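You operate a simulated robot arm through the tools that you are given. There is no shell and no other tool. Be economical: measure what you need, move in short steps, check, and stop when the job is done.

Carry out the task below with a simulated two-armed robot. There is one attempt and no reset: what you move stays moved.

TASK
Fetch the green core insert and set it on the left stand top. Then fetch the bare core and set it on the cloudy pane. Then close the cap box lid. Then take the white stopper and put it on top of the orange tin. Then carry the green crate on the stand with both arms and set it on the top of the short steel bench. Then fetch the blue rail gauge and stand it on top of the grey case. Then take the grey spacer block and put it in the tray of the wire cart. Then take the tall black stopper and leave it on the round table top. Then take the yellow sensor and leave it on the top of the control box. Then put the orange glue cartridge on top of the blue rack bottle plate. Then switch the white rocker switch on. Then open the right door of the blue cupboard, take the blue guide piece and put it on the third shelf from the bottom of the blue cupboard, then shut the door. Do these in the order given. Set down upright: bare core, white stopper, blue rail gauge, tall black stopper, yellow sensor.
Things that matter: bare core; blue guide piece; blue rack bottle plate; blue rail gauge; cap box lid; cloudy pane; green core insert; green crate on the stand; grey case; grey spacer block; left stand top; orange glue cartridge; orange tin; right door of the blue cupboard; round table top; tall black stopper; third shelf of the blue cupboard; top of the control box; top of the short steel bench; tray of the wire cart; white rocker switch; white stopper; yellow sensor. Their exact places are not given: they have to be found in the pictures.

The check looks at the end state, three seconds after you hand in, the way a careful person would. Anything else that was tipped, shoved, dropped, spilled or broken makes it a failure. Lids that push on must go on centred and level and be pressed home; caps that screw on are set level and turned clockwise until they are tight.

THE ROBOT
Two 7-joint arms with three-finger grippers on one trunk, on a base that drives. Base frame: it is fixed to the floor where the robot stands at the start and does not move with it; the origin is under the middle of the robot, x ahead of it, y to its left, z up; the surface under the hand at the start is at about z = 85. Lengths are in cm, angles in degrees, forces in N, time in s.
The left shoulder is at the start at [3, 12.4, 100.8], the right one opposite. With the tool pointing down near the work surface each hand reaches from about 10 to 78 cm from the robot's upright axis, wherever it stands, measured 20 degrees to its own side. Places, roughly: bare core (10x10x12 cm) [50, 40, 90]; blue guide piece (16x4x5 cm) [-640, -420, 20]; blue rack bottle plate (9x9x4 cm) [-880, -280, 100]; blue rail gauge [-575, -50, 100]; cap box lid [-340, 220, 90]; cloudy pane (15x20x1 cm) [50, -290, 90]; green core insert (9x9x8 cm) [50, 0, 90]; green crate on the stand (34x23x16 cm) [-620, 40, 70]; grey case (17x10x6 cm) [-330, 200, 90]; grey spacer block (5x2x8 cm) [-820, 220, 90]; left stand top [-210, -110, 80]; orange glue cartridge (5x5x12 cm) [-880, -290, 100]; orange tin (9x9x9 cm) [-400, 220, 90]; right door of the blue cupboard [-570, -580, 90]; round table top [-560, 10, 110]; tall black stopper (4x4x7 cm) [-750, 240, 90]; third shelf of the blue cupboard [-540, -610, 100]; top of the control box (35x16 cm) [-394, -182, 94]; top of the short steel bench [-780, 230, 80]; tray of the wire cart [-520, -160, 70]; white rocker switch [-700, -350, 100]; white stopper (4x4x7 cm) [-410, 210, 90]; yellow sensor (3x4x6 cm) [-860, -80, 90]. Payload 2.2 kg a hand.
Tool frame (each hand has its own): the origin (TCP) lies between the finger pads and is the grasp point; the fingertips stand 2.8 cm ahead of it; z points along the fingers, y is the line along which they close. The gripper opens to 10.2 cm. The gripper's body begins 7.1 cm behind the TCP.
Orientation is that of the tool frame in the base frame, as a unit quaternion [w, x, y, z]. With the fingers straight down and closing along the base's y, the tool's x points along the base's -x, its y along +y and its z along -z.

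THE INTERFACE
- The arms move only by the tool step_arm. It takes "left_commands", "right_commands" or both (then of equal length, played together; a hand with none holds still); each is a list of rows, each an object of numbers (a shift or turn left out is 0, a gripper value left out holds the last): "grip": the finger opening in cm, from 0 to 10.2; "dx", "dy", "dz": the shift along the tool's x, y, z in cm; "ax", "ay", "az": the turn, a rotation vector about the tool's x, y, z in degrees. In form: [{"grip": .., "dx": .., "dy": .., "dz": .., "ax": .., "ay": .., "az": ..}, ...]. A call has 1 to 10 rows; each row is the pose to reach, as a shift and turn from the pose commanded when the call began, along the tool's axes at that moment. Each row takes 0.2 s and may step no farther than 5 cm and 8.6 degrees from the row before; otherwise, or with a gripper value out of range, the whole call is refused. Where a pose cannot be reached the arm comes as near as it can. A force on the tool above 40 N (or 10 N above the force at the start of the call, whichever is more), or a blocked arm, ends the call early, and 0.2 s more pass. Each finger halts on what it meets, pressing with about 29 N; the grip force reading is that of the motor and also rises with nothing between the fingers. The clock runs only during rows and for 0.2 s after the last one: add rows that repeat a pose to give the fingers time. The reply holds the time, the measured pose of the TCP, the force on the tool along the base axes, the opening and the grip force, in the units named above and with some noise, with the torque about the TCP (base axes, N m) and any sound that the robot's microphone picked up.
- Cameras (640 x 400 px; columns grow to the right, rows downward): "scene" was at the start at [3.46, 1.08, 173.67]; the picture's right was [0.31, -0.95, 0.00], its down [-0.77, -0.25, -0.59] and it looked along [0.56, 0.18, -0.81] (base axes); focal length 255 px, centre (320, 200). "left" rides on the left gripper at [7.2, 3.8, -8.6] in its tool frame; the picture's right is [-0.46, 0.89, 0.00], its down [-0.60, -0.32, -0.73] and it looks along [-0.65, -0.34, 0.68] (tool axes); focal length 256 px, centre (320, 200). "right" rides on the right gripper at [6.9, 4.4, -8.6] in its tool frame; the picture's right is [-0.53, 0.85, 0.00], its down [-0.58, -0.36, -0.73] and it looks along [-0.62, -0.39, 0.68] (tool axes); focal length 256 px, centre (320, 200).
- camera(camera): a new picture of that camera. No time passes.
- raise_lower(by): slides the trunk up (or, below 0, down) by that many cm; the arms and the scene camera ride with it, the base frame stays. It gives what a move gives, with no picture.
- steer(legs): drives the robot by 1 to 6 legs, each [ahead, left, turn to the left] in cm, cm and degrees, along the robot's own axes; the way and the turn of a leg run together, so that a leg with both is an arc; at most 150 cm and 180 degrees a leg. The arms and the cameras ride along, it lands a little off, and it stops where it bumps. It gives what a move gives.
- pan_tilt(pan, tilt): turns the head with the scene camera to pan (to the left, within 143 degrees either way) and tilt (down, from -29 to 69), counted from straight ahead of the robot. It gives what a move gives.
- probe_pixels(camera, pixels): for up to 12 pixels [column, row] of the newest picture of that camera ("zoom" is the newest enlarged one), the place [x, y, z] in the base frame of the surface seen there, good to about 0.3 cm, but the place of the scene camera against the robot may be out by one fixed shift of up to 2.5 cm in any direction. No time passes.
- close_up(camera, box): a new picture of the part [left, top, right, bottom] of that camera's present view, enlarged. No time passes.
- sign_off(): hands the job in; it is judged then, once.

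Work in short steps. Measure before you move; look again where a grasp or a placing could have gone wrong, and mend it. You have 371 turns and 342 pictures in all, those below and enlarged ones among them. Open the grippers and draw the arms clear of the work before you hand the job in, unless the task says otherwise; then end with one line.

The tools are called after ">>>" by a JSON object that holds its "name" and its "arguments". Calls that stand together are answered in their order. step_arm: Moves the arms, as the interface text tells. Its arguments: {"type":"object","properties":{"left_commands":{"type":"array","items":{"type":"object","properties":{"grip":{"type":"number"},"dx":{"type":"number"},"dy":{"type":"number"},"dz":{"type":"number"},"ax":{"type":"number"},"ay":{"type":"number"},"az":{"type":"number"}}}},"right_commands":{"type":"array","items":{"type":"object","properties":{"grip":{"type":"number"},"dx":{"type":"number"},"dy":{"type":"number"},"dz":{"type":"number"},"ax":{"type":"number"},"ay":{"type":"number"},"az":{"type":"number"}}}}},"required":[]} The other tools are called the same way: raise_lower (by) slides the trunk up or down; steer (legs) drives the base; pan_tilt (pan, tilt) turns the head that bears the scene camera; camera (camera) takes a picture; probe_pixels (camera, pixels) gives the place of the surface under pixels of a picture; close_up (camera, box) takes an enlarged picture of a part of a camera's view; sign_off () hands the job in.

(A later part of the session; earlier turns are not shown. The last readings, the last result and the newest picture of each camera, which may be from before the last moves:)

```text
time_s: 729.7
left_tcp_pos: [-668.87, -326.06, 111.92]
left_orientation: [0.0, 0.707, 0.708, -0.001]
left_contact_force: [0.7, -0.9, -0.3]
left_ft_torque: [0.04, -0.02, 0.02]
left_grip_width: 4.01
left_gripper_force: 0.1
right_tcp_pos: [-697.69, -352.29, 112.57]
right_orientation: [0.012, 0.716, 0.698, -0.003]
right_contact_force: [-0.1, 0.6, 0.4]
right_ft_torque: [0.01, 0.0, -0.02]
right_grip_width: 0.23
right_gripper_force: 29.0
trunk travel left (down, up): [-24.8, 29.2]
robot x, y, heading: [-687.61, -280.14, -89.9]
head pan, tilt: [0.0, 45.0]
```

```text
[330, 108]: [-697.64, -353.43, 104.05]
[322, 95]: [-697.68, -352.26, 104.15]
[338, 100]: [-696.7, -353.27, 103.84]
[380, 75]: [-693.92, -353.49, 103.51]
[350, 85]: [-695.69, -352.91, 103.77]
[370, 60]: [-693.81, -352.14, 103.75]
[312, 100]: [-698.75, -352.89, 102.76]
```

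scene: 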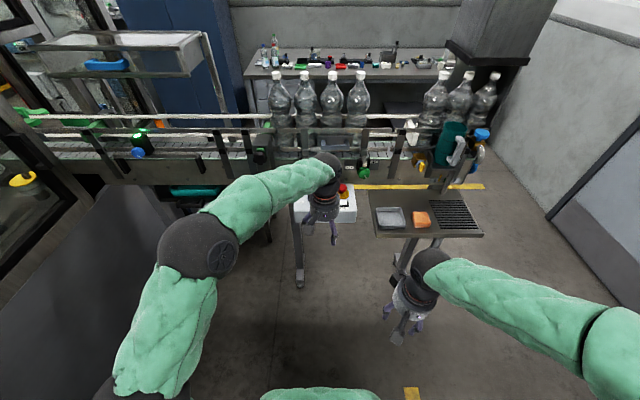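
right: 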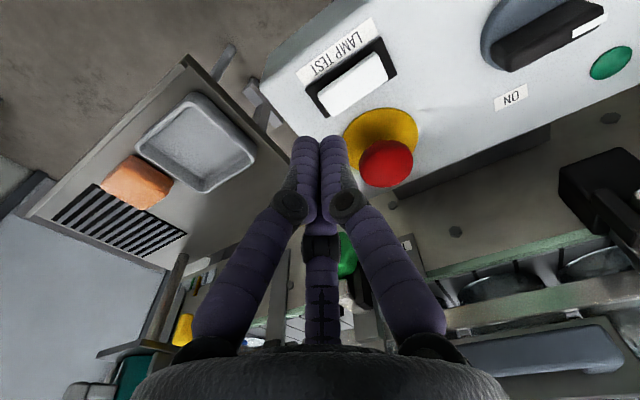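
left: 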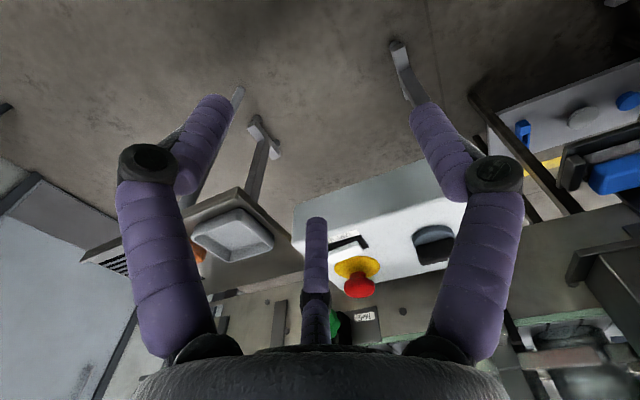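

I adjust 0.5 cm and press down gradually.

>>> {"name": "step_arm", "arguments": {"right_commands": [{"dx": -0.5, "dz": 3}, {"dx": -0.5, "dz": 5}, {"dx": -0.5, "dz": 5.6}, {"dx": -0.5, "dz": 6.1}, {"dx": -0.5, "dz": 6.6}, {"dx": -0.5, "dz": 7.0}]}}

>>> {"name": "camera", "arguments": {"camera": "right"}}

```text
time_s: 731.1
left_tcp_pos: [-668.91, -325.85, 112.1]
left_orientation: [0.0, 0.706, 0.708, -0.002]
left_contact_force: [0.3, 1.0, -0.6]
left_ft_torque: [-0.02, -0.04, -0.02]
left_grip_width: 4.0
left_gripper_force: 0.1
right_tcp_pos: [-697.73, -352.84, 106.46]
right_orientation: [0.016, 0.716, 0.697, -0.008]
right_contact_force: [-0.7, 0.8, 28.0]
right_ft_torque: [-0.02, -0.42, 0.21]
right_grip_width: 0.22
right_gripper_force: 29.2
trunk travel left (down, up): [-24.8, 29.2]
robot x, y, heading: [-687.56, -280.16, -89.9]
head pan, tilt: [0.0, 45.0]
```

```text
134 pictures are left
```

right: 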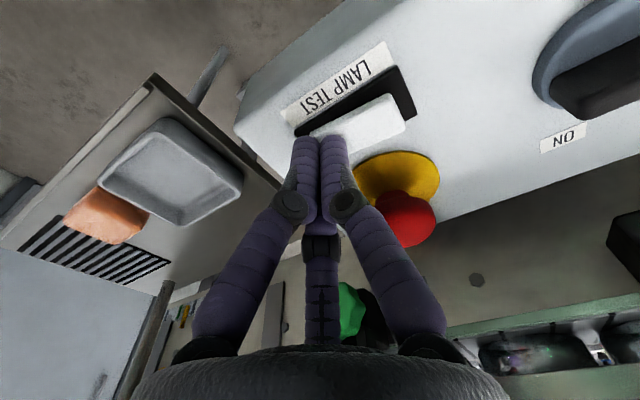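

28 N applied; I rise and look at the rocker.

>>> {"name": "step_arm", "arguments": {"right_commands": [{"dz": -3}, {"dz": -6}, {"dz": -8, "dx": 4}, {"dz": -8, "dx": 8}]}}

>>> {"name": "camera", "arguments": {"camera": "right"}}

>>> {"name": "close_up", "arguments": {"camera": "right", "box": [300, 80, 460, 220]}}

```text
time_s: 732.1
left_tcp_pos: [-668.94, -325.96, 111.95]
left_orientation: [0.0, 0.706, 0.708, -0.002]
left_contact_force: [0.6, 0.1, 0.7]
left_ft_torque: [-0.03, 0.03, 0.01]
left_grip_width: 4.01
left_gripper_force: 0.0
right_tcp_pos: [-697.44, -344.66, 113.39]
right_orientation: [0.011, 0.716, 0.698, -0.004]
right_contact_force: [-0.2, 0.3, 0.3]
right_ft_torque: [-0.01, -0.03, 0.0]
right_grip_width: 0.23
right_gripper_force: 29.1
trunk travel left (down, up): [-24.8, 29.2]
robot x, y, heading: [-687.65, -280.56, -89.9]
head pan, tilt: [0.0, 45.0]
```

```text
133 pictures are left
```

right: 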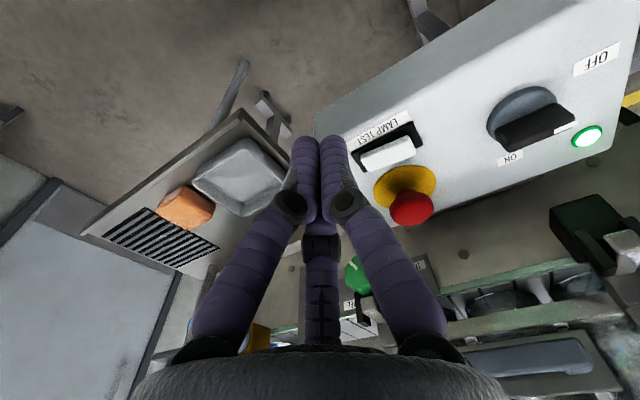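

```text
2.86 times, centred on (380, 150) of right
```

zoom: 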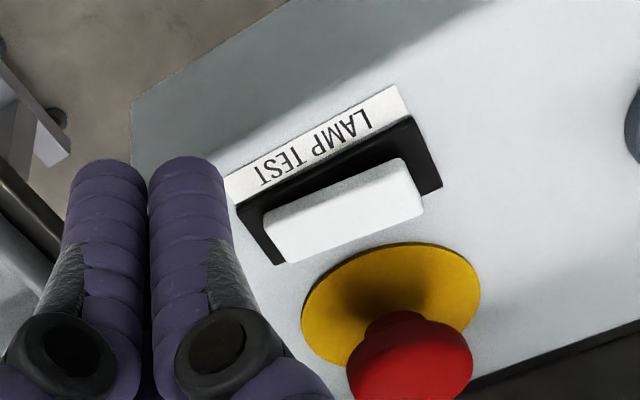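

The green lamp is lit — the rocker is on. Now the cupboard: I retract and drive around the conveyor's end.

>>> {"name": "step_arm", "arguments": {"right_commands": [{"dx": 4, "dz": -3}, {"dx": 8, "dz": -5}, {"dx": 12, "dz": -5}, {"dx": 14, "dz": -5, "grip": 5}], "left_commands": [{"dy": -4}, {"dy": -8}, {"dy": -10, "dx": 2}, {"dy": -10, "dx": 2}]}}

>>> {"name": "steer", "arguments": {"legs": [[0, -122, 0], [140, 0, 0]]}}

>>> {"name": "pan_tilt", "arguments": {"pan": 35, "tilt": 22}}

>>> {"name": "camera", "arguments": {"camera": "scene"}}

```text
time_s: 733.1
left_tcp_pos: [-679.09, -324.15, 111.86]
left_orientation: [0.0, 0.706, 0.708, -0.001]
left_contact_force: [-0.9, 0.4, -0.4]
left_ft_torque: [0.02, 0.04, 0.01]
left_grip_width: 4.01
left_gripper_force: 0.1
right_tcp_pos: [-697.34, -330.61, 118.13]
right_orientation: [0.011, 0.716, 0.698, -0.004]
right_contact_force: [0.3, -1.0, 0.2]
right_ft_torque: [-0.02, -0.03, 0.04]
right_grip_width: 4.99
right_gripper_force: 0.0
trunk travel left (down, up): [-24.8, 29.2]
robot x, y, heading: [-687.6, -279.95, -90.1]
head pan, tilt: [0.0, 45.0]
```

```text
time_s: 745.9
left_tcp_pos: [-802.83, -464.63, 111.87]
left_orientation: [0.0, 0.711, 0.703, 0.0]
left_contact_force: [0.4, -0.4, 0.0]
left_ft_torque: [0.01, 0.01, 0.0]
left_grip_width: 3.99
left_gripper_force: 0.0
right_tcp_pos: [-821.25, -471.04, 118.2]
right_orientation: [0.01, 0.719, 0.694, -0.005]
right_contact_force: [-0.4, -0.2, 0.0]
right_ft_torque: [0.02, -0.02, -0.03]
right_grip_width: 5.0
right_gripper_force: 0.1
trunk travel left (down, up): [-24.8, 29.2]
robot x, y, heading: [-810.93, -420.55, -90.7]
head pan, tilt: [0.0, 45.0]
```

```text
time_s: 746.9
left_tcp_pos: [-802.91, -464.77, 111.96]
left_orientation: [0.0, 0.71, 0.704, -0.001]
left_contact_force: [0.3, 0.8, -0.5]
left_ft_torque: [-0.02, 0.01, -0.05]
left_grip_width: 4.02
left_gripper_force: 0.1
right_tcp_pos: [-821.23, -471.09, 118.16]
right_orientation: [0.011, 0.719, 0.695, -0.003]
right_contact_force: [0.1, -0.1, -0.5]
right_ft_torque: [0.0, 0.0, 0.03]
right_grip_width: 5.01
right_gripper_force: 0.1
trunk travel left (down, up): [-24.8, 29.2]
robot x, y, heading: [-811.05, -420.54, -90.7]
head pan, tilt: [35.0, 22.0]
```

```text
131 pictures are left
```

scene: 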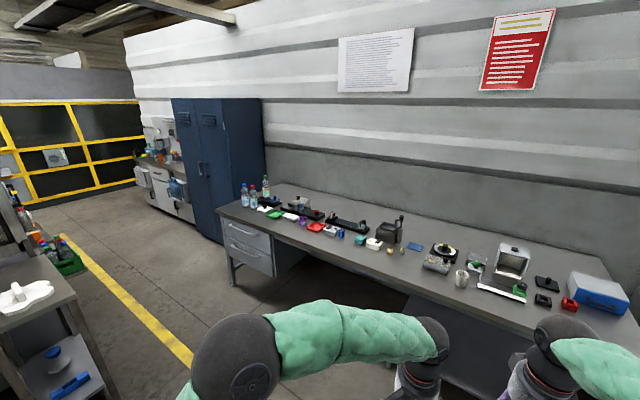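

I probe the cupboard, bench edges, conveyor shelf and the blue guide piece at (70,383).

>>> {"name": "probe_pixels", "arguments": {"camera": "scene", "pixels": [[174, 110], [219, 238], [200, 168], [262, 110], [220, 215], [500, 320], [70, 385], [62, 355], [78, 330], [130, 290], [75, 270], [190, 230]]}}

>>> {"name": "close_up", "arguments": {"camera": "scene", "box": [0, 220, 160, 400]}}

>>> {"name": "close_up", "arguments": {"camera": "scene", "box": [140, 80, 290, 250]}}

```text
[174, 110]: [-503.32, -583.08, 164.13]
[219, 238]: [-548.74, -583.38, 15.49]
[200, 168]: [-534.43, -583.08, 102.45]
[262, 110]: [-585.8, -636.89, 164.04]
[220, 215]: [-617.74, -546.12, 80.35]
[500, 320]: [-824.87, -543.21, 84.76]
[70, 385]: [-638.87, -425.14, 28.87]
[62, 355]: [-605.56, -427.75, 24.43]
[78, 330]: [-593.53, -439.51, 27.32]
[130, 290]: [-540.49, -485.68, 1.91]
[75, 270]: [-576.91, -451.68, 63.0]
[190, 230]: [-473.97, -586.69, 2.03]
```

```text
2.22 times, centred on (80, 310) of scene
```

zoom: 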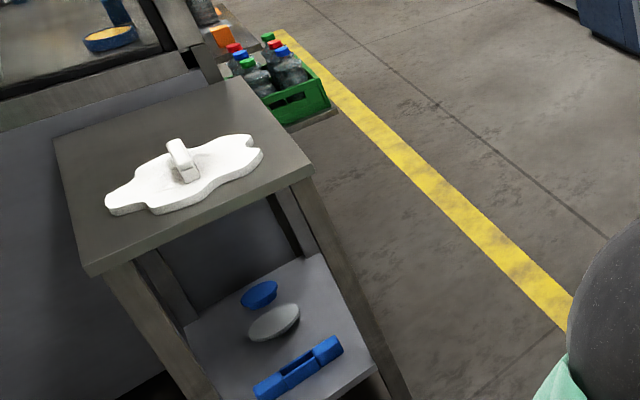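

```text
2.35 times, centred on (215, 165) of scene
```

zoom: 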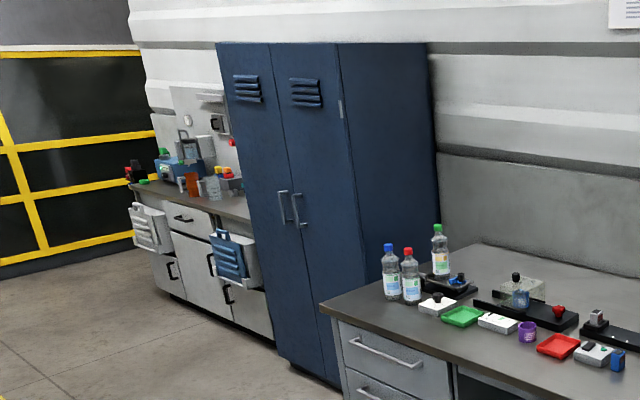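

The cupboard's right door hinges at x≈−586 with a bar handle near x≈−541, front y≈−582. I move into the aisle: turn to face +x, shift to y≈−498.

>>> {"name": "steer", "arguments": {"legs": [[25, 0, 0.7], [0, 0, 90], [0, -52, 0]]}}

>>> {"name": "pan_tilt", "arguments": {"pan": 0, "tilt": 35}}

>>> {"name": "camera", "arguments": {"camera": "scene"}}

```text
time_s: 755.2
left_tcp_pos: [-767.79, -489.48, 111.97]
left_orientation: [0.001, 0.004, 1.0, -0.001]
left_contact_force: [-0.1, -0.2, 0.3]
left_ft_torque: [0.03, -0.01, 0.01]
left_grip_width: 4.01
left_gripper_force: 0.0
right_tcp_pos: [-761.5, -507.79, 118.2]
right_orientation: [0.011, 0.019, 1.0, 0.005]
right_contact_force: [-0.2, -0.5, -0.3]
right_ft_torque: [0.02, 0.02, -0.01]
right_grip_width: 5.0
right_gripper_force: 0.0
trunk travel left (down, up): [-24.8, 29.2]
robot x, y, heading: [-811.83, -497.69, -0.5]
head pan, tilt: [35.0, 22.0]
```

```text
time_s: 756.2
left_tcp_pos: [-767.83, -489.25, 111.96]
left_orientation: [0.002, 0.004, 1.0, 0.0]
left_contact_force: [0.0, -0.2, -0.7]
left_ft_torque: [0.0, -0.01, 0.04]
left_grip_width: 4.0
left_gripper_force: 0.1
right_tcp_pos: [-761.4, -507.68, 118.23]
right_orientation: [0.011, 0.019, 1.0, 0.005]
right_contact_force: [-0.7, 0.2, -0.8]
right_ft_torque: [0.02, 0.0, 0.0]
right_grip_width: 5.01
right_gripper_force: 0.1
trunk travel left (down, up): [-24.8, 29.2]
robot x, y, heading: [-811.64, -497.87, -0.8]
head pan, tilt: [0.0, 35.0]
```

```text
128 pictures are left
```

scene: 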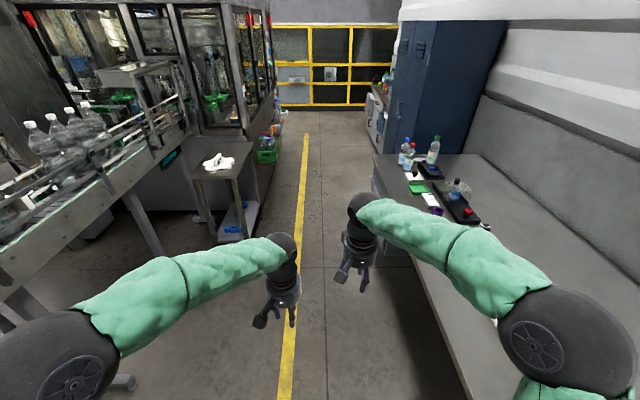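

Aisle is clear. I probe the guide table from here, then drive on to the cupboard.

>>> {"name": "close_up", "arguments": {"camera": "scene", "box": [170, 130, 300, 260]}}

>>> {"name": "probe_pixels", "arguments": {"camera": "zoom", "pixels": [[90, 250], [320, 110], [330, 330], [260, 235], [370, 250], [350, 370], [370, 370], [310, 350], [240, 380], [330, 300]]}}

>>> {"name": "steer", "arguments": {"legs": [[150, 0, 0.7], [112, 0, 0], [0, 0, -90]]}}

>>> {"name": "pan_tilt", "arguments": {"pan": 0, "tilt": 30}}

>>> {"name": "camera", "arguments": {"camera": "scene"}}

```text
3.08 times, centred on (235, 195) of scene
```

zoom: 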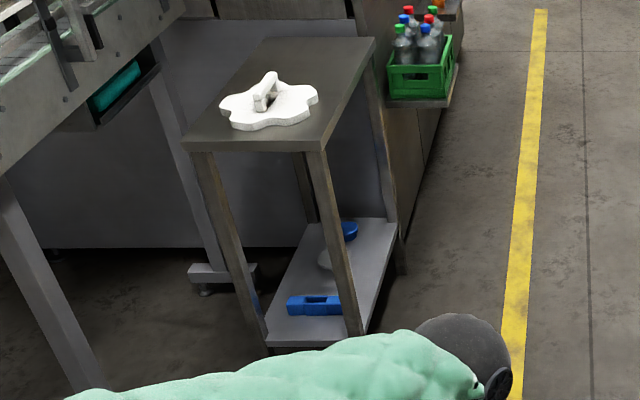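

```text
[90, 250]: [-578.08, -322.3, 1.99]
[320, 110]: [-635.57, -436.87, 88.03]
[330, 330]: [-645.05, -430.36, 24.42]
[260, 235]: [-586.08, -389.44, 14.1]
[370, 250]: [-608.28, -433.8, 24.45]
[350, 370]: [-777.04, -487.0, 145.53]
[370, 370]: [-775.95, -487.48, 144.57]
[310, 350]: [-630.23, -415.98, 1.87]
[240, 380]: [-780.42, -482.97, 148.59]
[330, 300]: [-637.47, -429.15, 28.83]
```

```text
time_s: 772.8
left_tcp_pos: [-541.03, -541.31, 111.82]
left_orientation: [0.0, 0.707, 0.707, -0.001]
left_contact_force: [0.5, -0.1, -0.4]
left_ft_torque: [-0.05, -0.01, 0.0]
left_grip_width: 4.02
left_gripper_force: 0.0
right_tcp_pos: [-559.31, -547.93, 118.3]
right_orientation: [0.012, 0.717, 0.697, -0.004]
right_contact_force: [-0.3, 0.8, 0.8]
right_ft_torque: [-0.03, 0.02, -0.02]
right_grip_width: 4.99
right_gripper_force: 0.2
trunk travel left (down, up): [-24.8, 29.2]
robot x, y, heading: [-549.55, -497.49, -90.0]
head pan, tilt: [0.0, 35.0]
```

```text
time_s: 773.4
left_tcp_pos: [-541.02, -541.39, 111.9]
left_orientation: [-0.001, 0.708, 0.707, -0.001]
left_contact_force: [-0.9, 0.1, 0.0]
left_ft_torque: [0.01, -0.02, -0.02]
left_grip_width: 4.01
left_gripper_force: 0.0
right_tcp_pos: [-559.34, -547.8, 118.16]
right_orientation: [0.011, 0.717, 0.697, -0.003]
right_contact_force: [0.0, -0.7, -1.3]
right_ft_torque: [-0.03, -0.01, 0.0]
right_grip_width: 5.0
right_gripper_force: 0.1
trunk travel left (down, up): [-24.8, 29.2]
robot x, y, heading: [-549.44, -497.42, -90.2]
head pan, tilt: [0.0, 30.0]
```

```text
126 pictures are left
```

scene: 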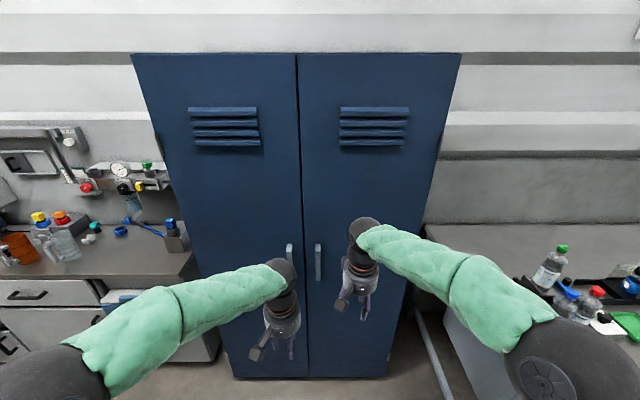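

I zoom and probe the right door's handle.

>>> {"name": "close_up", "arguments": {"camera": "scene", "box": [270, 220, 360, 310]}}

>>> {"name": "probe_pixels", "arguments": {"camera": "scene", "pixels": [[318, 246], [318, 262], [318, 279], [330, 230], [298, 150], [460, 60], [390, 370], [300, 370], [289, 255], [430, 310], [225, 360], [425, 235]]}}

>>> {"name": "camera", "arguments": {"camera": "left"}}

>>> {"name": "camera", "arguments": {"camera": "right"}}

```text
4.44 times, centred on (315, 265) of scene
```

zoom: 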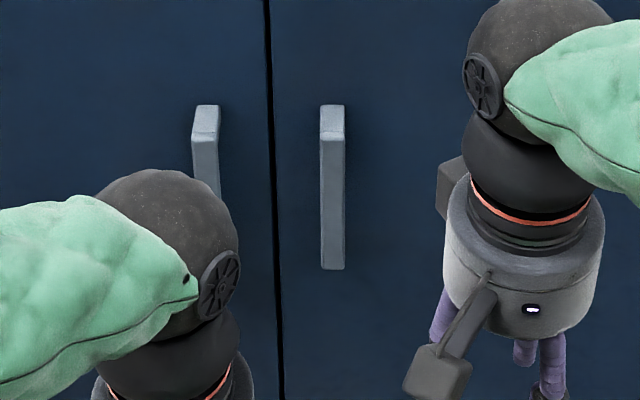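

```text
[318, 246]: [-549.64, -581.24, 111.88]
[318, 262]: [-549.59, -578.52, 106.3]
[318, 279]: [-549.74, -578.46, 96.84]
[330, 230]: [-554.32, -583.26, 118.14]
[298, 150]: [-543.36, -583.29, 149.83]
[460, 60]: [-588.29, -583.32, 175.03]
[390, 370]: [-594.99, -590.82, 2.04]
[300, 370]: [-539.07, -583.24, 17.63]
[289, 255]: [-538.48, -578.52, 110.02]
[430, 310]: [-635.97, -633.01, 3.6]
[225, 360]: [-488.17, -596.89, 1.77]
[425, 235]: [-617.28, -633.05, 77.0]
```

```text
124 pictures are left
```

left: 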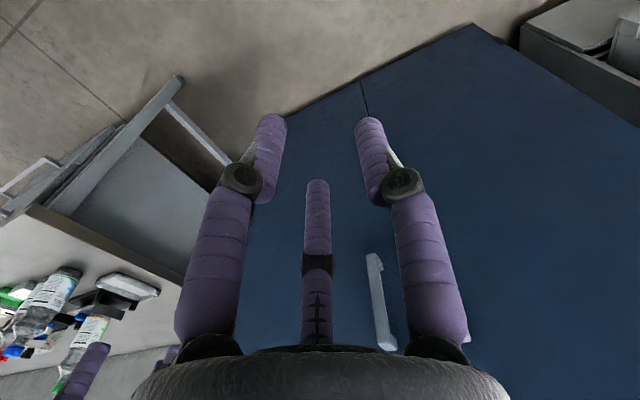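

```text
123 pictures are left
```

right: 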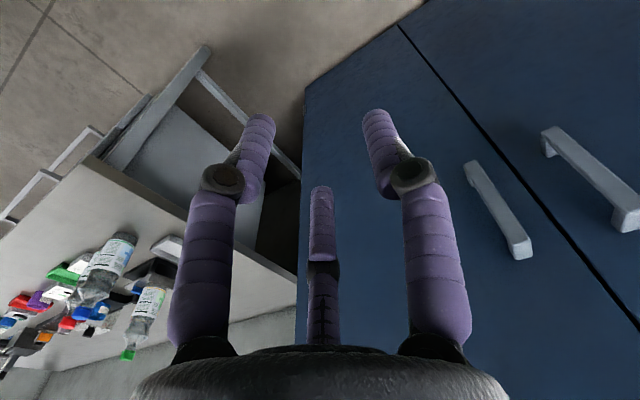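

I probe the handle with the right camera (no fixed shift).

>>> {"name": "probe_pixels", "arguments": {"camera": "right", "pixels": [[474, 172], [485, 190], [497, 210], [508, 228], [520, 250], [528, 245], [470, 185], [400, 40], [450, 200], [600, 290], [306, 95], [300, 260]]}}

>>> {"name": "probe_pixels", "arguments": {"camera": "left", "pixels": [[374, 260], [380, 300], [388, 345], [362, 85], [280, 115], [480, 30]]}}

```text
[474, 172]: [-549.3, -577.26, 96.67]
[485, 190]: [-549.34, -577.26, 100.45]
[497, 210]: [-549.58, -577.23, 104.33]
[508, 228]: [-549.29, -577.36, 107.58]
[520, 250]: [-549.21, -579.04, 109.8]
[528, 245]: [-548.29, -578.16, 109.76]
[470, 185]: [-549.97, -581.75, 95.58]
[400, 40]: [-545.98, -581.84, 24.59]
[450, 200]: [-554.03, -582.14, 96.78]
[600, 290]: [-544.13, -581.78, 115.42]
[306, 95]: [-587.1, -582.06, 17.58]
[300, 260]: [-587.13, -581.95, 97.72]
```

```text
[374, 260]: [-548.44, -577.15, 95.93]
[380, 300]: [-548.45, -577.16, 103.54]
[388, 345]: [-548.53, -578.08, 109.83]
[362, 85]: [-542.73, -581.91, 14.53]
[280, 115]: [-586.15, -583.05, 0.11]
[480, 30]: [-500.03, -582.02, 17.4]
```

Handle bar: x≈−549.05, y −577.2…−578.7, z 95–110; door plane y −582, hinge x −587. I move the left hand away and pitch the right hand to point at the door.

>>> {"name": "step_arm", "arguments": {"left_commands": [{"dy": 4}, {"dy": 8}, {"dy": 12}, {"dy": 16}, {"dy": 18, "dx": 2}, {"dy": 18, "dx": 2}, {"dy": 18, "dx": 2}, {"dy": 18, "dx": 2}, {"dy": 18, "dx": 2}, {"dy": 18, "dx": 2}], "right_commands": [{"ay": -8.5}, {"ay": -17}, {"ay": -25.5}, {"ay": -34}, {"ay": -42.5, "dz": 2, "dy": 2}, {"ay": -51, "dz": 5, "dy": 4}, {"ay": -59.5, "dz": 8, "dy": 6}, {"ay": -68, "dz": 11, "dy": 8}, {"ay": -76.5, "dz": 14, "dy": 10}, {"ay": -84, "dz": 15, "dy": 10}]}}

>>> {"name": "camera", "arguments": {"camera": "right"}}

```text
time_s: 775.6
left_tcp_pos: [-522.86, -539.43, 111.85]
left_orientation: [-0.001, 0.707, 0.707, 0.0]
left_contact_force: [-0.4, -1.2, 0.4]
left_ft_torque: [0.01, 0.03, -0.02]
left_grip_width: 3.99
left_gripper_force: 0.2
right_tcp_pos: [-549.15, -548.51, 103.29]
right_orientation: [0.476, 0.53, 0.51, -0.483]
right_contact_force: [0.8, 0.1, -0.7]
right_ft_torque: [0.02, 0.01, 0.0]
right_grip_width: 5.01
right_gripper_force: 0.1
trunk travel left (down, up): [-24.8, 29.2]
robot x, y, heading: [-549.52, -497.44, -89.9]
head pan, tilt: [0.0, 30.0]
```

```text
122 pictures are left
```

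right: 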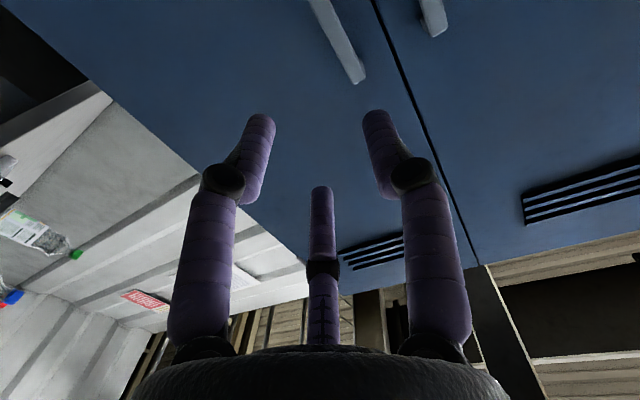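

Oriented. I drive 12 cm ahead, fine-level the hand and re-check.

>>> {"name": "steer", "arguments": {"legs": [[12, 0, 0]]}}

>>> {"name": "step_arm", "arguments": {"right_commands": [{"ay": -4.6, "ax": -1.5, "az": -0.7}, {"ay": -4.6, "ax": -1.5, "az": -0.7}]}}

>>> {"name": "camera", "arguments": {"camera": "right"}}

```text
time_s: 776.9
left_tcp_pos: [-522.92, -551.55, 111.85]
left_orientation: [-0.001, 0.708, 0.706, -0.001]
left_contact_force: [-0.4, -1.2, -0.2]
left_ft_torque: [0.05, 0.01, 0.0]
left_grip_width: 4.0
left_gripper_force: 0.1
right_tcp_pos: [-549.19, -560.58, 103.41]
right_orientation: [0.475, 0.53, 0.511, -0.482]
right_contact_force: [-0.9, -0.1, 0.0]
right_ft_torque: [0.02, 0.0, -0.01]
right_grip_width: 5.0
right_gripper_force: 0.1
trunk travel left (down, up): [-24.8, 29.2]
robot x, y, heading: [-549.73, -509.66, -89.9]
head pan, tilt: [0.0, 30.0]
```

```text
time_s: 777.5
left_tcp_pos: [-523.01, -551.47, 111.78]
left_orientation: [-0.001, 0.708, 0.706, -0.001]
left_contact_force: [0.6, 0.0, 0.5]
left_ft_torque: [-0.01, -0.01, 0.01]
left_grip_width: 3.99
left_gripper_force: 0.1
right_tcp_pos: [-549.19, -560.57, 103.3]
right_orientation: [0.5, 0.5, 0.501, -0.5]
right_contact_force: [0.1, 0.0, 0.4]
right_ft_torque: [0.01, 0.02, 0.07]
right_grip_width: 5.01
right_gripper_force: 0.1
trunk travel left (down, up): [-24.8, 29.2]
robot x, y, heading: [-549.38, -509.32, -90.1]
head pan, tilt: [0.0, 30.0]
```

```text
121 pictures are left
```

right: 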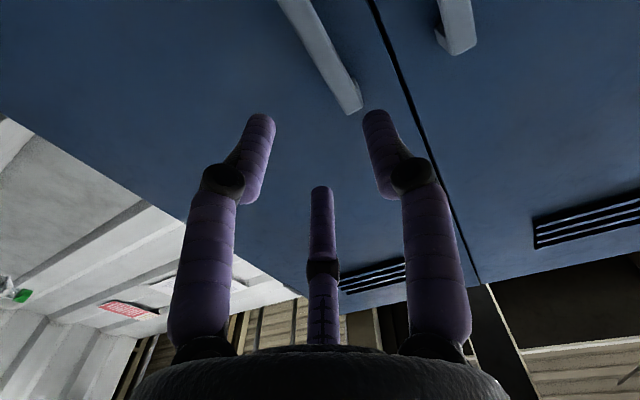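

>>> {"name": "probe_pixels", "arguments": {"camera": "right", "pixels": [[350, 105], [330, 70], [310, 30], [325, 75], [340, 65], [358, 95], [400, 100]]}}

```text
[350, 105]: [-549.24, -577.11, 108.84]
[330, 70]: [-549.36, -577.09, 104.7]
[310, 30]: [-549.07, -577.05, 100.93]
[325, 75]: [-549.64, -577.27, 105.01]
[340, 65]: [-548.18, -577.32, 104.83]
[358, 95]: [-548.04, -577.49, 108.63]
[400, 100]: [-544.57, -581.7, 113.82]
```

Aligned. I advance 17 cm and close on the bar.

>>> {"name": "step_arm", "arguments": {"right_commands": [{"dz": 4}, {"dz": 8}, {"dz": 12}, {"dz": 15}, {"dz": 17}, {"dz": 17, "grip": 3}, {"dz": 17, "grip": 1}, {"dz": 17, "grip": 0}, {"dz": 17, "grip": 0}]}}

>>> {"name": "camera", "arguments": {"camera": "right"}}

```text
time_s: 779.5
left_tcp_pos: [-523.21, -551.5, 111.82]
left_orientation: [0.0, 0.708, 0.706, 0.0]
left_contact_force: [-0.5, 0.1, 0.4]
left_ft_torque: [0.02, 0.0, -0.03]
left_grip_width: 4.01
left_gripper_force: 0.1
right_tcp_pos: [-549.45, -577.55, 103.24]
right_orientation: [0.498, 0.502, 0.5, -0.5]
right_contact_force: [-19.0, 0.0, -6.1]
right_ft_torque: [0.04, 0.29, -0.12]
right_grip_width: 3.26
right_gripper_force: 45.9
trunk travel left (down, up): [-24.8, 29.2]
robot x, y, heading: [-549.14, -509.67, -90.1]
head pan, tilt: [0.0, 30.0]
```

```text
120 pictures are left
```

right: 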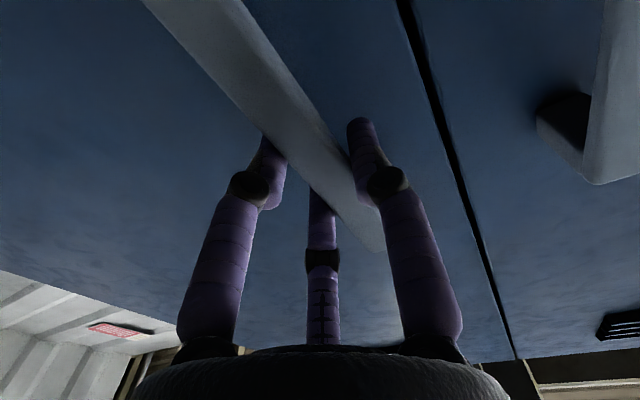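

The bar is gripped. I pull the door open along its arc in 5° steps to 20°.

>>> {"name": "step_arm", "arguments": {"right_commands": [{"dy": -0.5, "dz": -1.3, "ax": -2}, {"dy": -0.8, "dz": -3.26, "ax": -5}, {"dy": -1.6, "dz": -6.45, "ax": -10}, {"dy": -2.7, "dz": -9.57, "ax": -15}, {"dy": -4.0, "dz": -12.57, "ax": -20}, {"dy": -4.0, "dz": -12.57, "ax": -20}]}}

>>> {"name": "camera", "arguments": {"camera": "scene"}}

```text
time_s: 780.2
left_tcp_pos: [-523.09, -551.26, 112.05]
left_orientation: [0.002, 0.707, 0.707, -0.001]
left_contact_force: [-0.3, 0.9, 0.3]
left_ft_torque: [-0.08, 0.06, 0.0]
left_grip_width: 3.99
left_gripper_force: 0.0
right_tcp_pos: [-550.22, -573.28, 103.19]
right_orientation: [0.505, 0.494, 0.514, -0.487]
right_contact_force: [-10.0, 0.0, -8.4]
right_ft_torque: [0.7, 0.03, 0.2]
right_grip_width: 3.34
right_gripper_force: 44.8
right hand out of reach, approached as far as the arm can: row 2, 3
trunk travel left (down, up): [-24.8, 29.2]
robot x, y, heading: [-549.57, -509.62, -90.2]
head pan, tilt: [0.0, 30.0]
stopped in row 3 (right hand): the force on the tool passed its limit at 95 N (the readings are from after the stop); the commanded pose is now the measured one
```

```text
119 pictures are left
```

scene: 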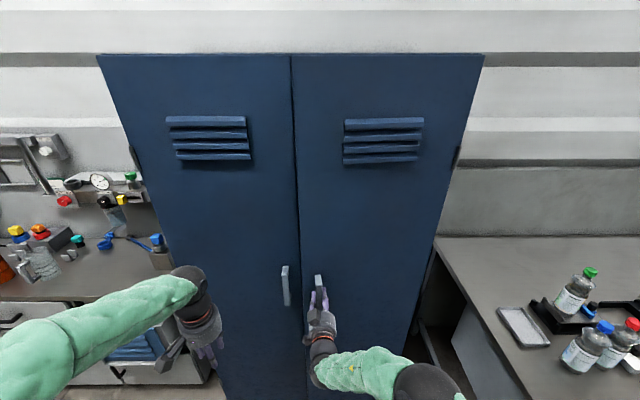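

The arm can't retract further, so I rotate the whole base about the hinge instead (rigid arc), 12° first.

>>> {"name": "steer", "arguments": {"legs": [[-7.8, -15.2, 12]]}}

```text
time_s: 781.6
left_tcp_pos: [-530.76, -539.02, 111.77]
left_orientation: [0.001, 0.63, 0.777, 0.0]
left_contact_force: [-0.9, -0.2, -1.1]
left_ft_torque: [0.05, -0.05, -0.02]
left_grip_width: 3.99
left_gripper_force: 0.2
right_tcp_pos: [-552.67, -566.08, 103.15]
right_orientation: [0.554, 0.437, 0.562, -0.432]
right_contact_force: [-14.9, -9.0, -25.3]
right_ft_torque: [-0.13, 0.0, 1.2]
right_grip_width: 3.3
right_gripper_force: 44.3
trunk travel left (down, up): [-24.8, 29.2]
robot x, y, heading: [-565.45, -503.44, -78.3]
head pan, tilt: [0.0, 30.0]
```

Door is ~18° open. I ease the hand slightly and continue the arc another 14°.

>>> {"name": "step_arm", "arguments": {"right_commands": [{"dx": 0.4, "dy": -0.2}, {"dx": 0.4, "dy": -0.2}]}}

>>> {"name": "steer", "arguments": {"legs": [[-9.1, -17.7, 14]]}}

>>> {"name": "camera", "arguments": {"camera": "scene"}}

```text
time_s: 782.2
left_tcp_pos: [-530.55, -538.73, 111.72]
left_orientation: [0.001, 0.63, 0.777, -0.001]
left_contact_force: [0.3, -0.3, -1.1]
left_ft_torque: [0.01, 0.01, 0.02]
left_grip_width: 4.01
left_gripper_force: 0.0
right_tcp_pos: [-552.58, -566.19, 103.14]
right_orientation: [0.555, 0.435, 0.561, -0.433]
right_contact_force: [-1.0, -2.3, 11.2]
right_ft_torque: [1.31, 0.0, 0.65]
right_grip_width: 3.33
right_gripper_force: 44.9
trunk travel left (down, up): [-24.8, 29.2]
robot x, y, heading: [-565.37, -503.39, -78.3]
head pan, tilt: [0.0, 30.0]
```

```text
time_s: 783.8
left_tcp_pos: [-542.84, -526.32, 112.04]
left_orientation: [0.002, 0.53, 0.848, 0.0]
left_contact_force: [-0.2, -0.7, 0.4]
left_ft_torque: [0.0, -0.03, 0.02]
left_grip_width: 3.99
left_gripper_force: 0.1
right_tcp_pos: [-557.42, -558.33, 103.01]
right_orientation: [0.605, 0.363, 0.61, -0.361]
right_contact_force: [-1.3, -4.5, 19.0]
right_ft_torque: [-0.29, -0.59, 1.24]
right_grip_width: 3.33
right_gripper_force: 45.1
trunk travel left (down, up): [-24.8, 29.2]
robot x, y, heading: [-584.77, -500.29, -64.1]
head pan, tilt: [0.0, 30.0]
```

```text
118 pictures are left
```

scene: 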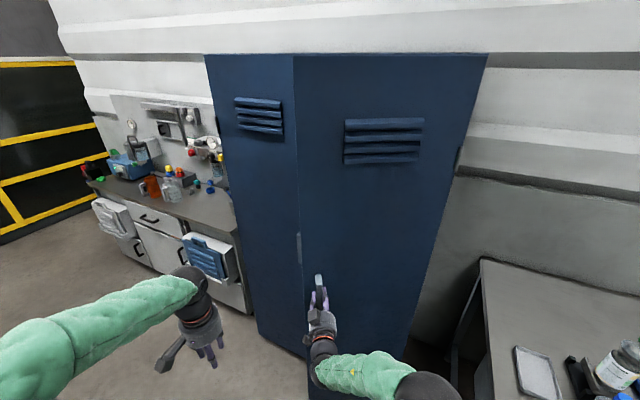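

32° open. I release the bar and back the base off 18 cm.

>>> {"name": "step_arm", "arguments": {"right_commands": [{"dx": 0.3, "grip": 4}, {"dx": 0.3, "grip": 5.5}, {"dx": 0.3, "grip": 6}, {"dx": 0.3, "grip": 6}]}}

>>> {"name": "steer", "arguments": {"legs": [[-18, 0, 0]]}}

>>> {"name": "camera", "arguments": {"camera": "scene"}}

```text
time_s: 784.8
left_tcp_pos: [-542.62, -526.4, 111.91]
left_orientation: [0.0, 0.53, 0.848, -0.001]
left_contact_force: [1.1, 1.0, -1.0]
left_ft_torque: [0.0, 0.04, 0.01]
left_grip_width: 4.0
left_gripper_force: 0.0
right_tcp_pos: [-557.17, -558.31, 102.69]
right_orientation: [0.605, 0.362, 0.61, -0.361]
right_contact_force: [0.8, 0.7, 0.3]
right_ft_torque: [0.01, 0.02, -0.03]
right_grip_width: 6.02
right_gripper_force: 0.1
trunk travel left (down, up): [-24.8, 29.2]
robot x, y, heading: [-584.89, -500.58, -64.0]
head pan, tilt: [0.0, 30.0]
```

```text
time_s: 786.3
left_tcp_pos: [-550.56, -510.05, 111.92]
left_orientation: [0.0, 0.53, 0.848, -0.001]
left_contact_force: [-0.4, 0.1, 1.0]
left_ft_torque: [-0.04, -0.01, -0.03]
left_grip_width: 3.99
left_gripper_force: 0.0
right_tcp_pos: [-565.14, -542.17, 102.79]
right_orientation: [0.605, 0.363, 0.61, -0.362]
right_contact_force: [-0.5, 0.5, 0.0]
right_ft_torque: [0.0, -0.04, 0.02]
right_grip_width: 5.99
right_gripper_force: 0.1
trunk travel left (down, up): [-24.8, 29.2]
robot x, y, heading: [-592.88, -484.56, -64.3]
head pan, tilt: [0.0, 30.0]
```

```text
117 pictures are left
```

scene: 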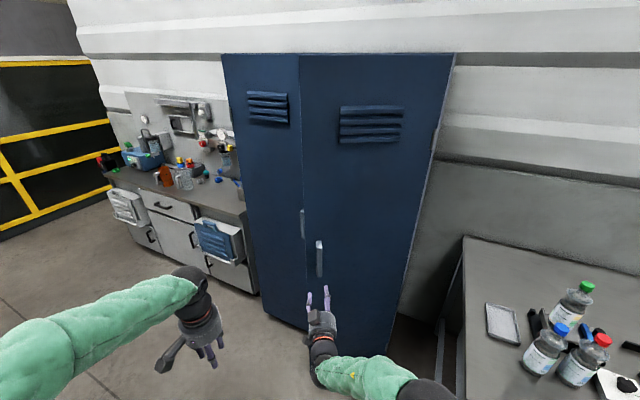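

I pull the right hand back a little before manoeuvring around the door edge.

>>> {"name": "step_arm", "arguments": {"right_commands": [{"dz": -2, "grip": 3}, {"dz": -5, "grip": 0}, {"dz": -8, "dx": -1}, {"dz": -10, "dx": -2}]}}

```text
time_s: 787.3
left_tcp_pos: [-550.39, -510.35, 111.83]
left_orientation: [0.001, 0.53, 0.848, -0.001]
left_contact_force: [0.8, 0.1, 0.2]
left_ft_torque: [0.03, 0.0, 0.0]
left_grip_width: 3.99
left_gripper_force: 0.1
right_tcp_pos: [-569.94, -533.46, 104.87]
right_orientation: [0.605, 0.363, 0.609, -0.362]
right_contact_force: [0.2, 1.0, -1.2]
right_ft_torque: [0.0, 0.0, 0.01]
right_grip_width: 0.2
right_gripper_force: 29.5
trunk travel left (down, up): [-24.8, 29.2]
robot x, y, heading: [-592.88, -484.16, -64.3]
head pan, tilt: [0.0, 30.0]
```

Now I straighten to heading −90, step ahead 6 cm, and strafe left to x≈−521 (hand stays clear of the door edge).

>>> {"name": "steer", "arguments": {"legs": [[0, 0, -25.7], [6, 0, 0], [0, 72, 0]]}}

>>> {"name": "camera", "arguments": {"camera": "scene"}}

>>> {"name": "camera", "arguments": {"camera": "right"}}

```text
time_s: 793.1
left_tcp_pos: [-493.95, -531.78, 111.91]
left_orientation: [0.0, 0.705, 0.709, -0.002]
left_contact_force: [-0.2, -0.1, 0.4]
left_ft_torque: [0.01, 0.03, 0.0]
left_grip_width: 4.03
left_gripper_force: 0.1
right_tcp_pos: [-521.61, -544.18, 104.74]
right_orientation: [0.509, 0.49, 0.514, -0.487]
right_contact_force: [-0.3, 0.1, -1.0]
right_ft_torque: [0.01, -0.02, -0.03]
right_grip_width: 0.2
right_gripper_force: 29.7
trunk travel left (down, up): [-24.8, 29.2]
robot x, y, heading: [-521.57, -489.61, -89.8]
head pan, tilt: [0.0, 30.0]
```

```text
116 pictures are left
```

scene: 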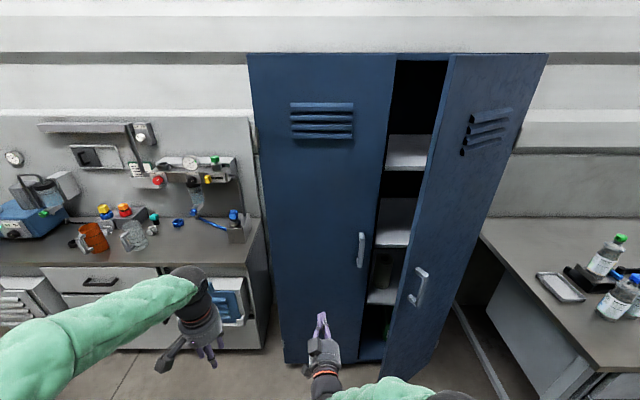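

```text
115 pictures are left
```

right: 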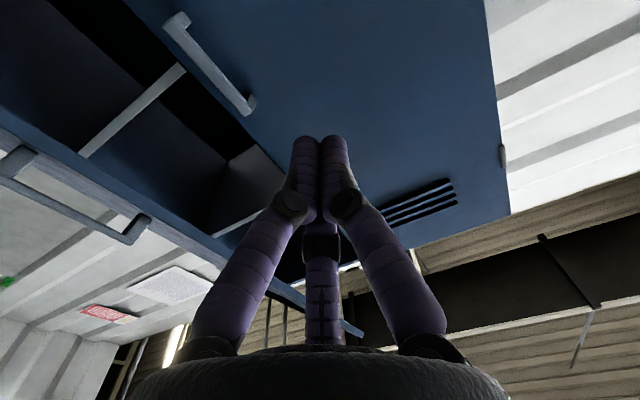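

Shelves are visible inside. I move ahead 20 so the closed hand lies inside the door edge, then strafe right to push the door open.

>>> {"name": "steer", "arguments": {"legs": [[20, 0, 0], [0, -40, 0]]}}

>>> {"name": "camera", "arguments": {"camera": "scene"}}

```text
time_s: 796.2
left_tcp_pos: [-520.44, -551.87, 111.96]
left_orientation: [0.001, 0.705, 0.709, -0.001]
left_contact_force: [-0.2, -0.2, 0.2]
left_ft_torque: [-0.06, -0.05, -0.01]
left_grip_width: 3.99
left_gripper_force: 0.2
right_tcp_pos: [-547.3, -564.12, 105.03]
right_orientation: [0.514, 0.482, 0.52, -0.483]
right_contact_force: [-1.2, 0.6, -0.6]
right_ft_torque: [0.01, 0.0, 0.04]
right_grip_width: 0.2
right_gripper_force: 28.9
trunk travel left (down, up): [-24.8, 29.2]
robot x, y, heading: [-547.46, -509.91, -89.7]
head pan, tilt: [0.0, 30.0]
stopped in leg 2: the force on the tool passed its limit at 88 N (the readings are from after the stop); the commanded pose is now the measured one
```

```text
114 pictures are left
```

scene: 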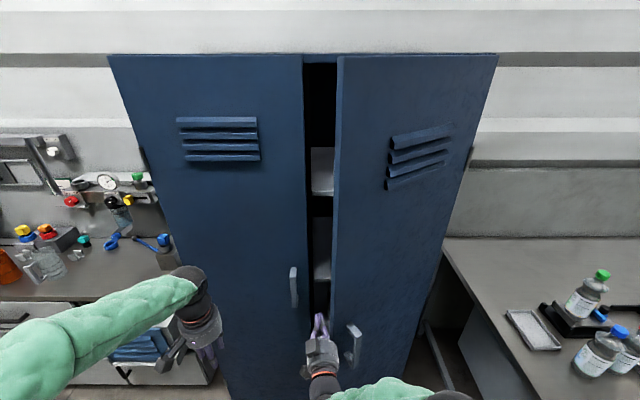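

The drive bumped the edge too fast; I push gently with the arm instead, 1 cm steps.

>>> {"name": "step_arm", "arguments": {"right_commands": [{"dy": -0.6}, {"dy": -1.2}, {"dy": -1.8}, {"dy": -2.4}, {"dy": -3}, {"dy": -4}, {"dy": -5}, {"dy": -6}, {"dy": -7}, {"dy": -8}]}}

>>> {"name": "camera", "arguments": {"camera": "scene"}}

```text
time_s: 797.0
left_tcp_pos: [-520.04, -551.87, 111.74]
left_orientation: [-0.001, 0.704, 0.71, -0.001]
left_contact_force: [-0.4, -0.7, -0.2]
left_ft_torque: [0.02, -0.07, 0.04]
left_grip_width: 4.03
left_gripper_force: 0.1
right_tcp_pos: [-547.68, -563.99, 104.66]
right_orientation: [0.518, 0.476, 0.527, -0.476]
right_contact_force: [17.6, 11.4, 4.7]
right_ft_torque: [0.32, -0.29, -1.15]
right_grip_width: 0.21
right_gripper_force: 28.8
trunk travel left (down, up): [-24.8, 29.2]
robot x, y, heading: [-547.15, -510.45, -89.8]
head pan, tilt: [0.0, 30.0]
stopped in row 3 (right hand): the force on the tool passed its limit at 46 N (the readings are from after the stop); the commanded pose is now the measured one
```

```text
113 pictures are left
```

scene: 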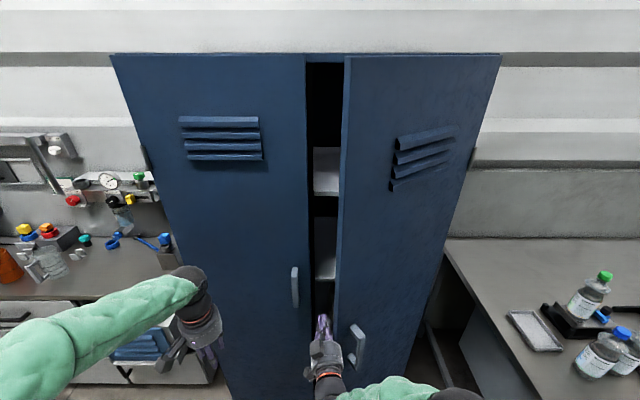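

The contact is against the palm's front; I back off 3 cm, go 9 cm deeper so the hand's flank pushes the edge, and try again.

>>> {"name": "step_arm", "arguments": {"right_commands": [{"dy": 2}, {"dy": 4}, {"dy": 4, "dz": 4}, {"dy": 4, "dz": 8}, {"dy": 4, "dz": 9.5}, {"dy": 2, "dz": 9.5}, {"dy": 0.5, "dz": 9.5}, {"dy": -0.5, "dz": 9.5}, {"dy": -1.5, "dz": 9.5}, {"dy": -2.5, "dz": 9.5}]}}

>>> {"name": "camera", "arguments": {"camera": "scene"}}

```text
time_s: 799.1
left_tcp_pos: [-519.42, -551.7, 111.64]
left_orientation: [-0.001, 0.704, 0.71, -0.002]
left_contact_force: [0.3, 0.3, 0.3]
left_ft_torque: [-0.01, 0.0, 0.02]
left_grip_width: 4.01
left_gripper_force: 0.1
right_tcp_pos: [-546.79, -572.79, 104.64]
right_orientation: [0.506, 0.484, 0.532, -0.476]
right_contact_force: [15.6, 8.1, -5.8]
right_ft_torque: [-1.15, -0.22, -2.74]
right_grip_width: 0.2
right_gripper_force: 28.7
right hand out of reach, approached as far as the arm can: row 8, 9, 10
trunk travel left (down, up): [-24.8, 29.2]
robot x, y, heading: [-547.14, -510.61, -89.4]
head pan, tilt: [0.0, 30.0]
```

```text
112 pictures are left
```

scene: 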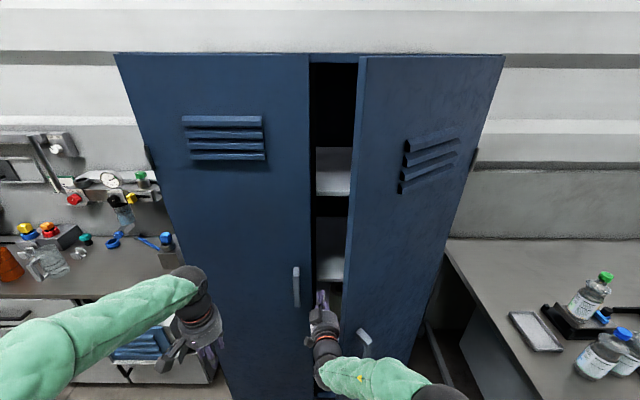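

The door is moving. I continue by strafing the base right in small legs.

>>> {"name": "steer", "arguments": {"legs": [[0, -4, 0], [0, -4, 0], [0, -4, 0]]}}

>>> {"name": "camera", "arguments": {"camera": "scene"}}

```text
time_s: 799.9
left_tcp_pos: [-520.42, -551.45, 111.85]
left_orientation: [0.001, 0.703, 0.711, -0.001]
left_contact_force: [-1.0, 0.0, 0.2]
left_ft_torque: [-0.01, 0.01, 0.0]
left_grip_width: 4.01
left_gripper_force: 0.1
right_tcp_pos: [-546.78, -572.17, 104.7]
right_orientation: [0.51, 0.479, 0.537, -0.471]
right_contact_force: [1.1, 1.0, 0.2]
right_ft_torque: [0.02, 0.01, -0.06]
right_grip_width: 0.23
right_gripper_force: 29.3
trunk travel left (down, up): [-24.8, 29.2]
robot x, y, heading: [-547.9, -510.17, -89.5]
head pan, tilt: [0.0, 30.0]
stopped in leg 1: the robot was blocked; the commanded pose is now the measured one
```

```text
111 pictures are left
```

scene: 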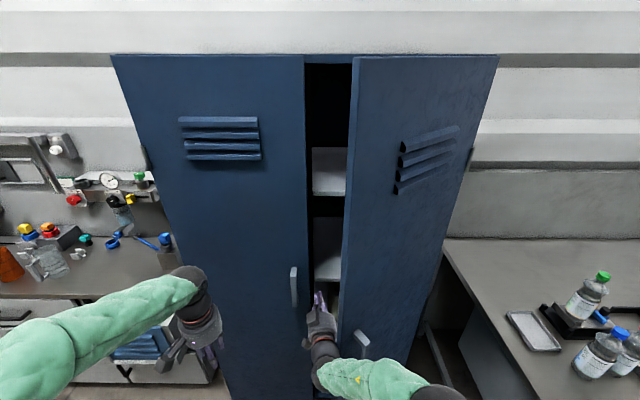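

The right forearm itself blocks the door from outside. I withdraw, and will use the left hand (elbow on the other side).

>>> {"name": "steer", "arguments": {"legs": [[-21, 2, 0]]}}

>>> {"name": "step_arm", "arguments": {"right_commands": [{"dx": -3, "dz": -3}, {"dx": -6, "dz": -6, "ay": 8}, {"dx": -9, "dz": -8, "ay": 16}, {"dx": -12, "dz": -10, "ay": 24}, {"dx": -14, "dz": -12, "ay": 32}, {"dx": -14, "dz": -14, "ay": 40}, {"dx": -14, "dz": -14, "ay": 48}, {"dx": -14, "dz": -14, "ay": 56}, {"dx": -14, "dz": -14, "ay": 64}, {"dx": -14, "dz": -14, "ay": 72}]}}

>>> {"name": "camera", "arguments": {"camera": "scene"}}

```text
time_s: 801.6
left_tcp_pos: [-518.95, -530.69, 111.74]
left_orientation: [0.001, 0.704, 0.71, 0.0]
left_contact_force: [-0.7, 0.6, 0.5]
left_ft_torque: [-0.04, -0.01, 0.0]
left_grip_width: 3.99
left_gripper_force: 0.1
right_tcp_pos: [-545.68, -551.56, 104.56]
right_orientation: [0.509, 0.482, 0.535, -0.473]
right_contact_force: [-0.1, 0.9, -0.2]
right_ft_torque: [0.0, 0.01, 0.02]
right_grip_width: 0.23
right_gripper_force: 29.3
trunk travel left (down, up): [-24.8, 29.2]
robot x, y, heading: [-546.14, -489.31, -89.4]
head pan, tilt: [0.0, 30.0]
```

```text
time_s: 803.8
left_tcp_pos: [-519.1, -531.07, 111.73]
left_orientation: [0.0, 0.705, 0.709, 0.0]
left_contact_force: [0.0, 0.1, 0.3]
left_ft_torque: [0.01, 0.03, 0.01]
left_grip_width: 3.99
left_gripper_force: 0.1
right_tcp_pos: [-546.75, -538.28, 118.97]
right_orientation: [0.095, 0.668, 0.732, -0.098]
right_contact_force: [0.0, -0.3, -0.6]
right_ft_torque: [0.01, 0.03, -0.05]
right_grip_width: 0.19
right_gripper_force: 29.2
trunk travel left (down, up): [-24.8, 29.2]
robot x, y, heading: [-546.1, -489.14, -89.7]
head pan, tilt: [0.0, 30.0]
```

```text
110 pictures are left
```

scene: 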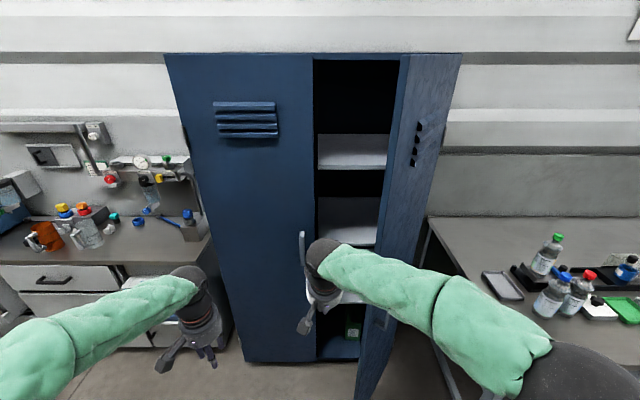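

The door has swung to a wide opening. I probe its position.

>>> {"name": "probe_pixels", "arguments": {"camera": "scene", "pixels": [[402, 90], [458, 70], [440, 130], [365, 385], [378, 320], [350, 150], [350, 235], [315, 200], [352, 325], [345, 345], [390, 200], [385, 165]]}}

>>> {"name": "close_up", "arguments": {"camera": "scene", "box": [290, 40, 480, 370]}}

```text
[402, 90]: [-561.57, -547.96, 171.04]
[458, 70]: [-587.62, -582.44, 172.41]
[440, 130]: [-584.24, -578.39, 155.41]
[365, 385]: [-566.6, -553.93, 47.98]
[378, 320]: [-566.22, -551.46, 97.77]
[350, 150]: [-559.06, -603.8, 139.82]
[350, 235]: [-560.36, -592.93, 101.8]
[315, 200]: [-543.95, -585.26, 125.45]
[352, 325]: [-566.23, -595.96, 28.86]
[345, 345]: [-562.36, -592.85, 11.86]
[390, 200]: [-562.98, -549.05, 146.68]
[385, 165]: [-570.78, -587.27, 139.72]
```

```text
1.21 times, centred on (385, 205) of scene
```

zoom: 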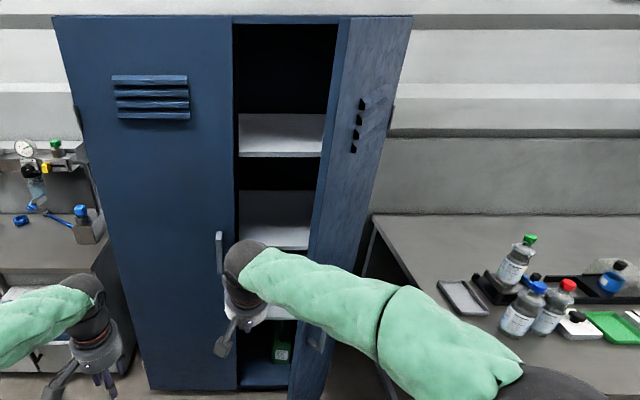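

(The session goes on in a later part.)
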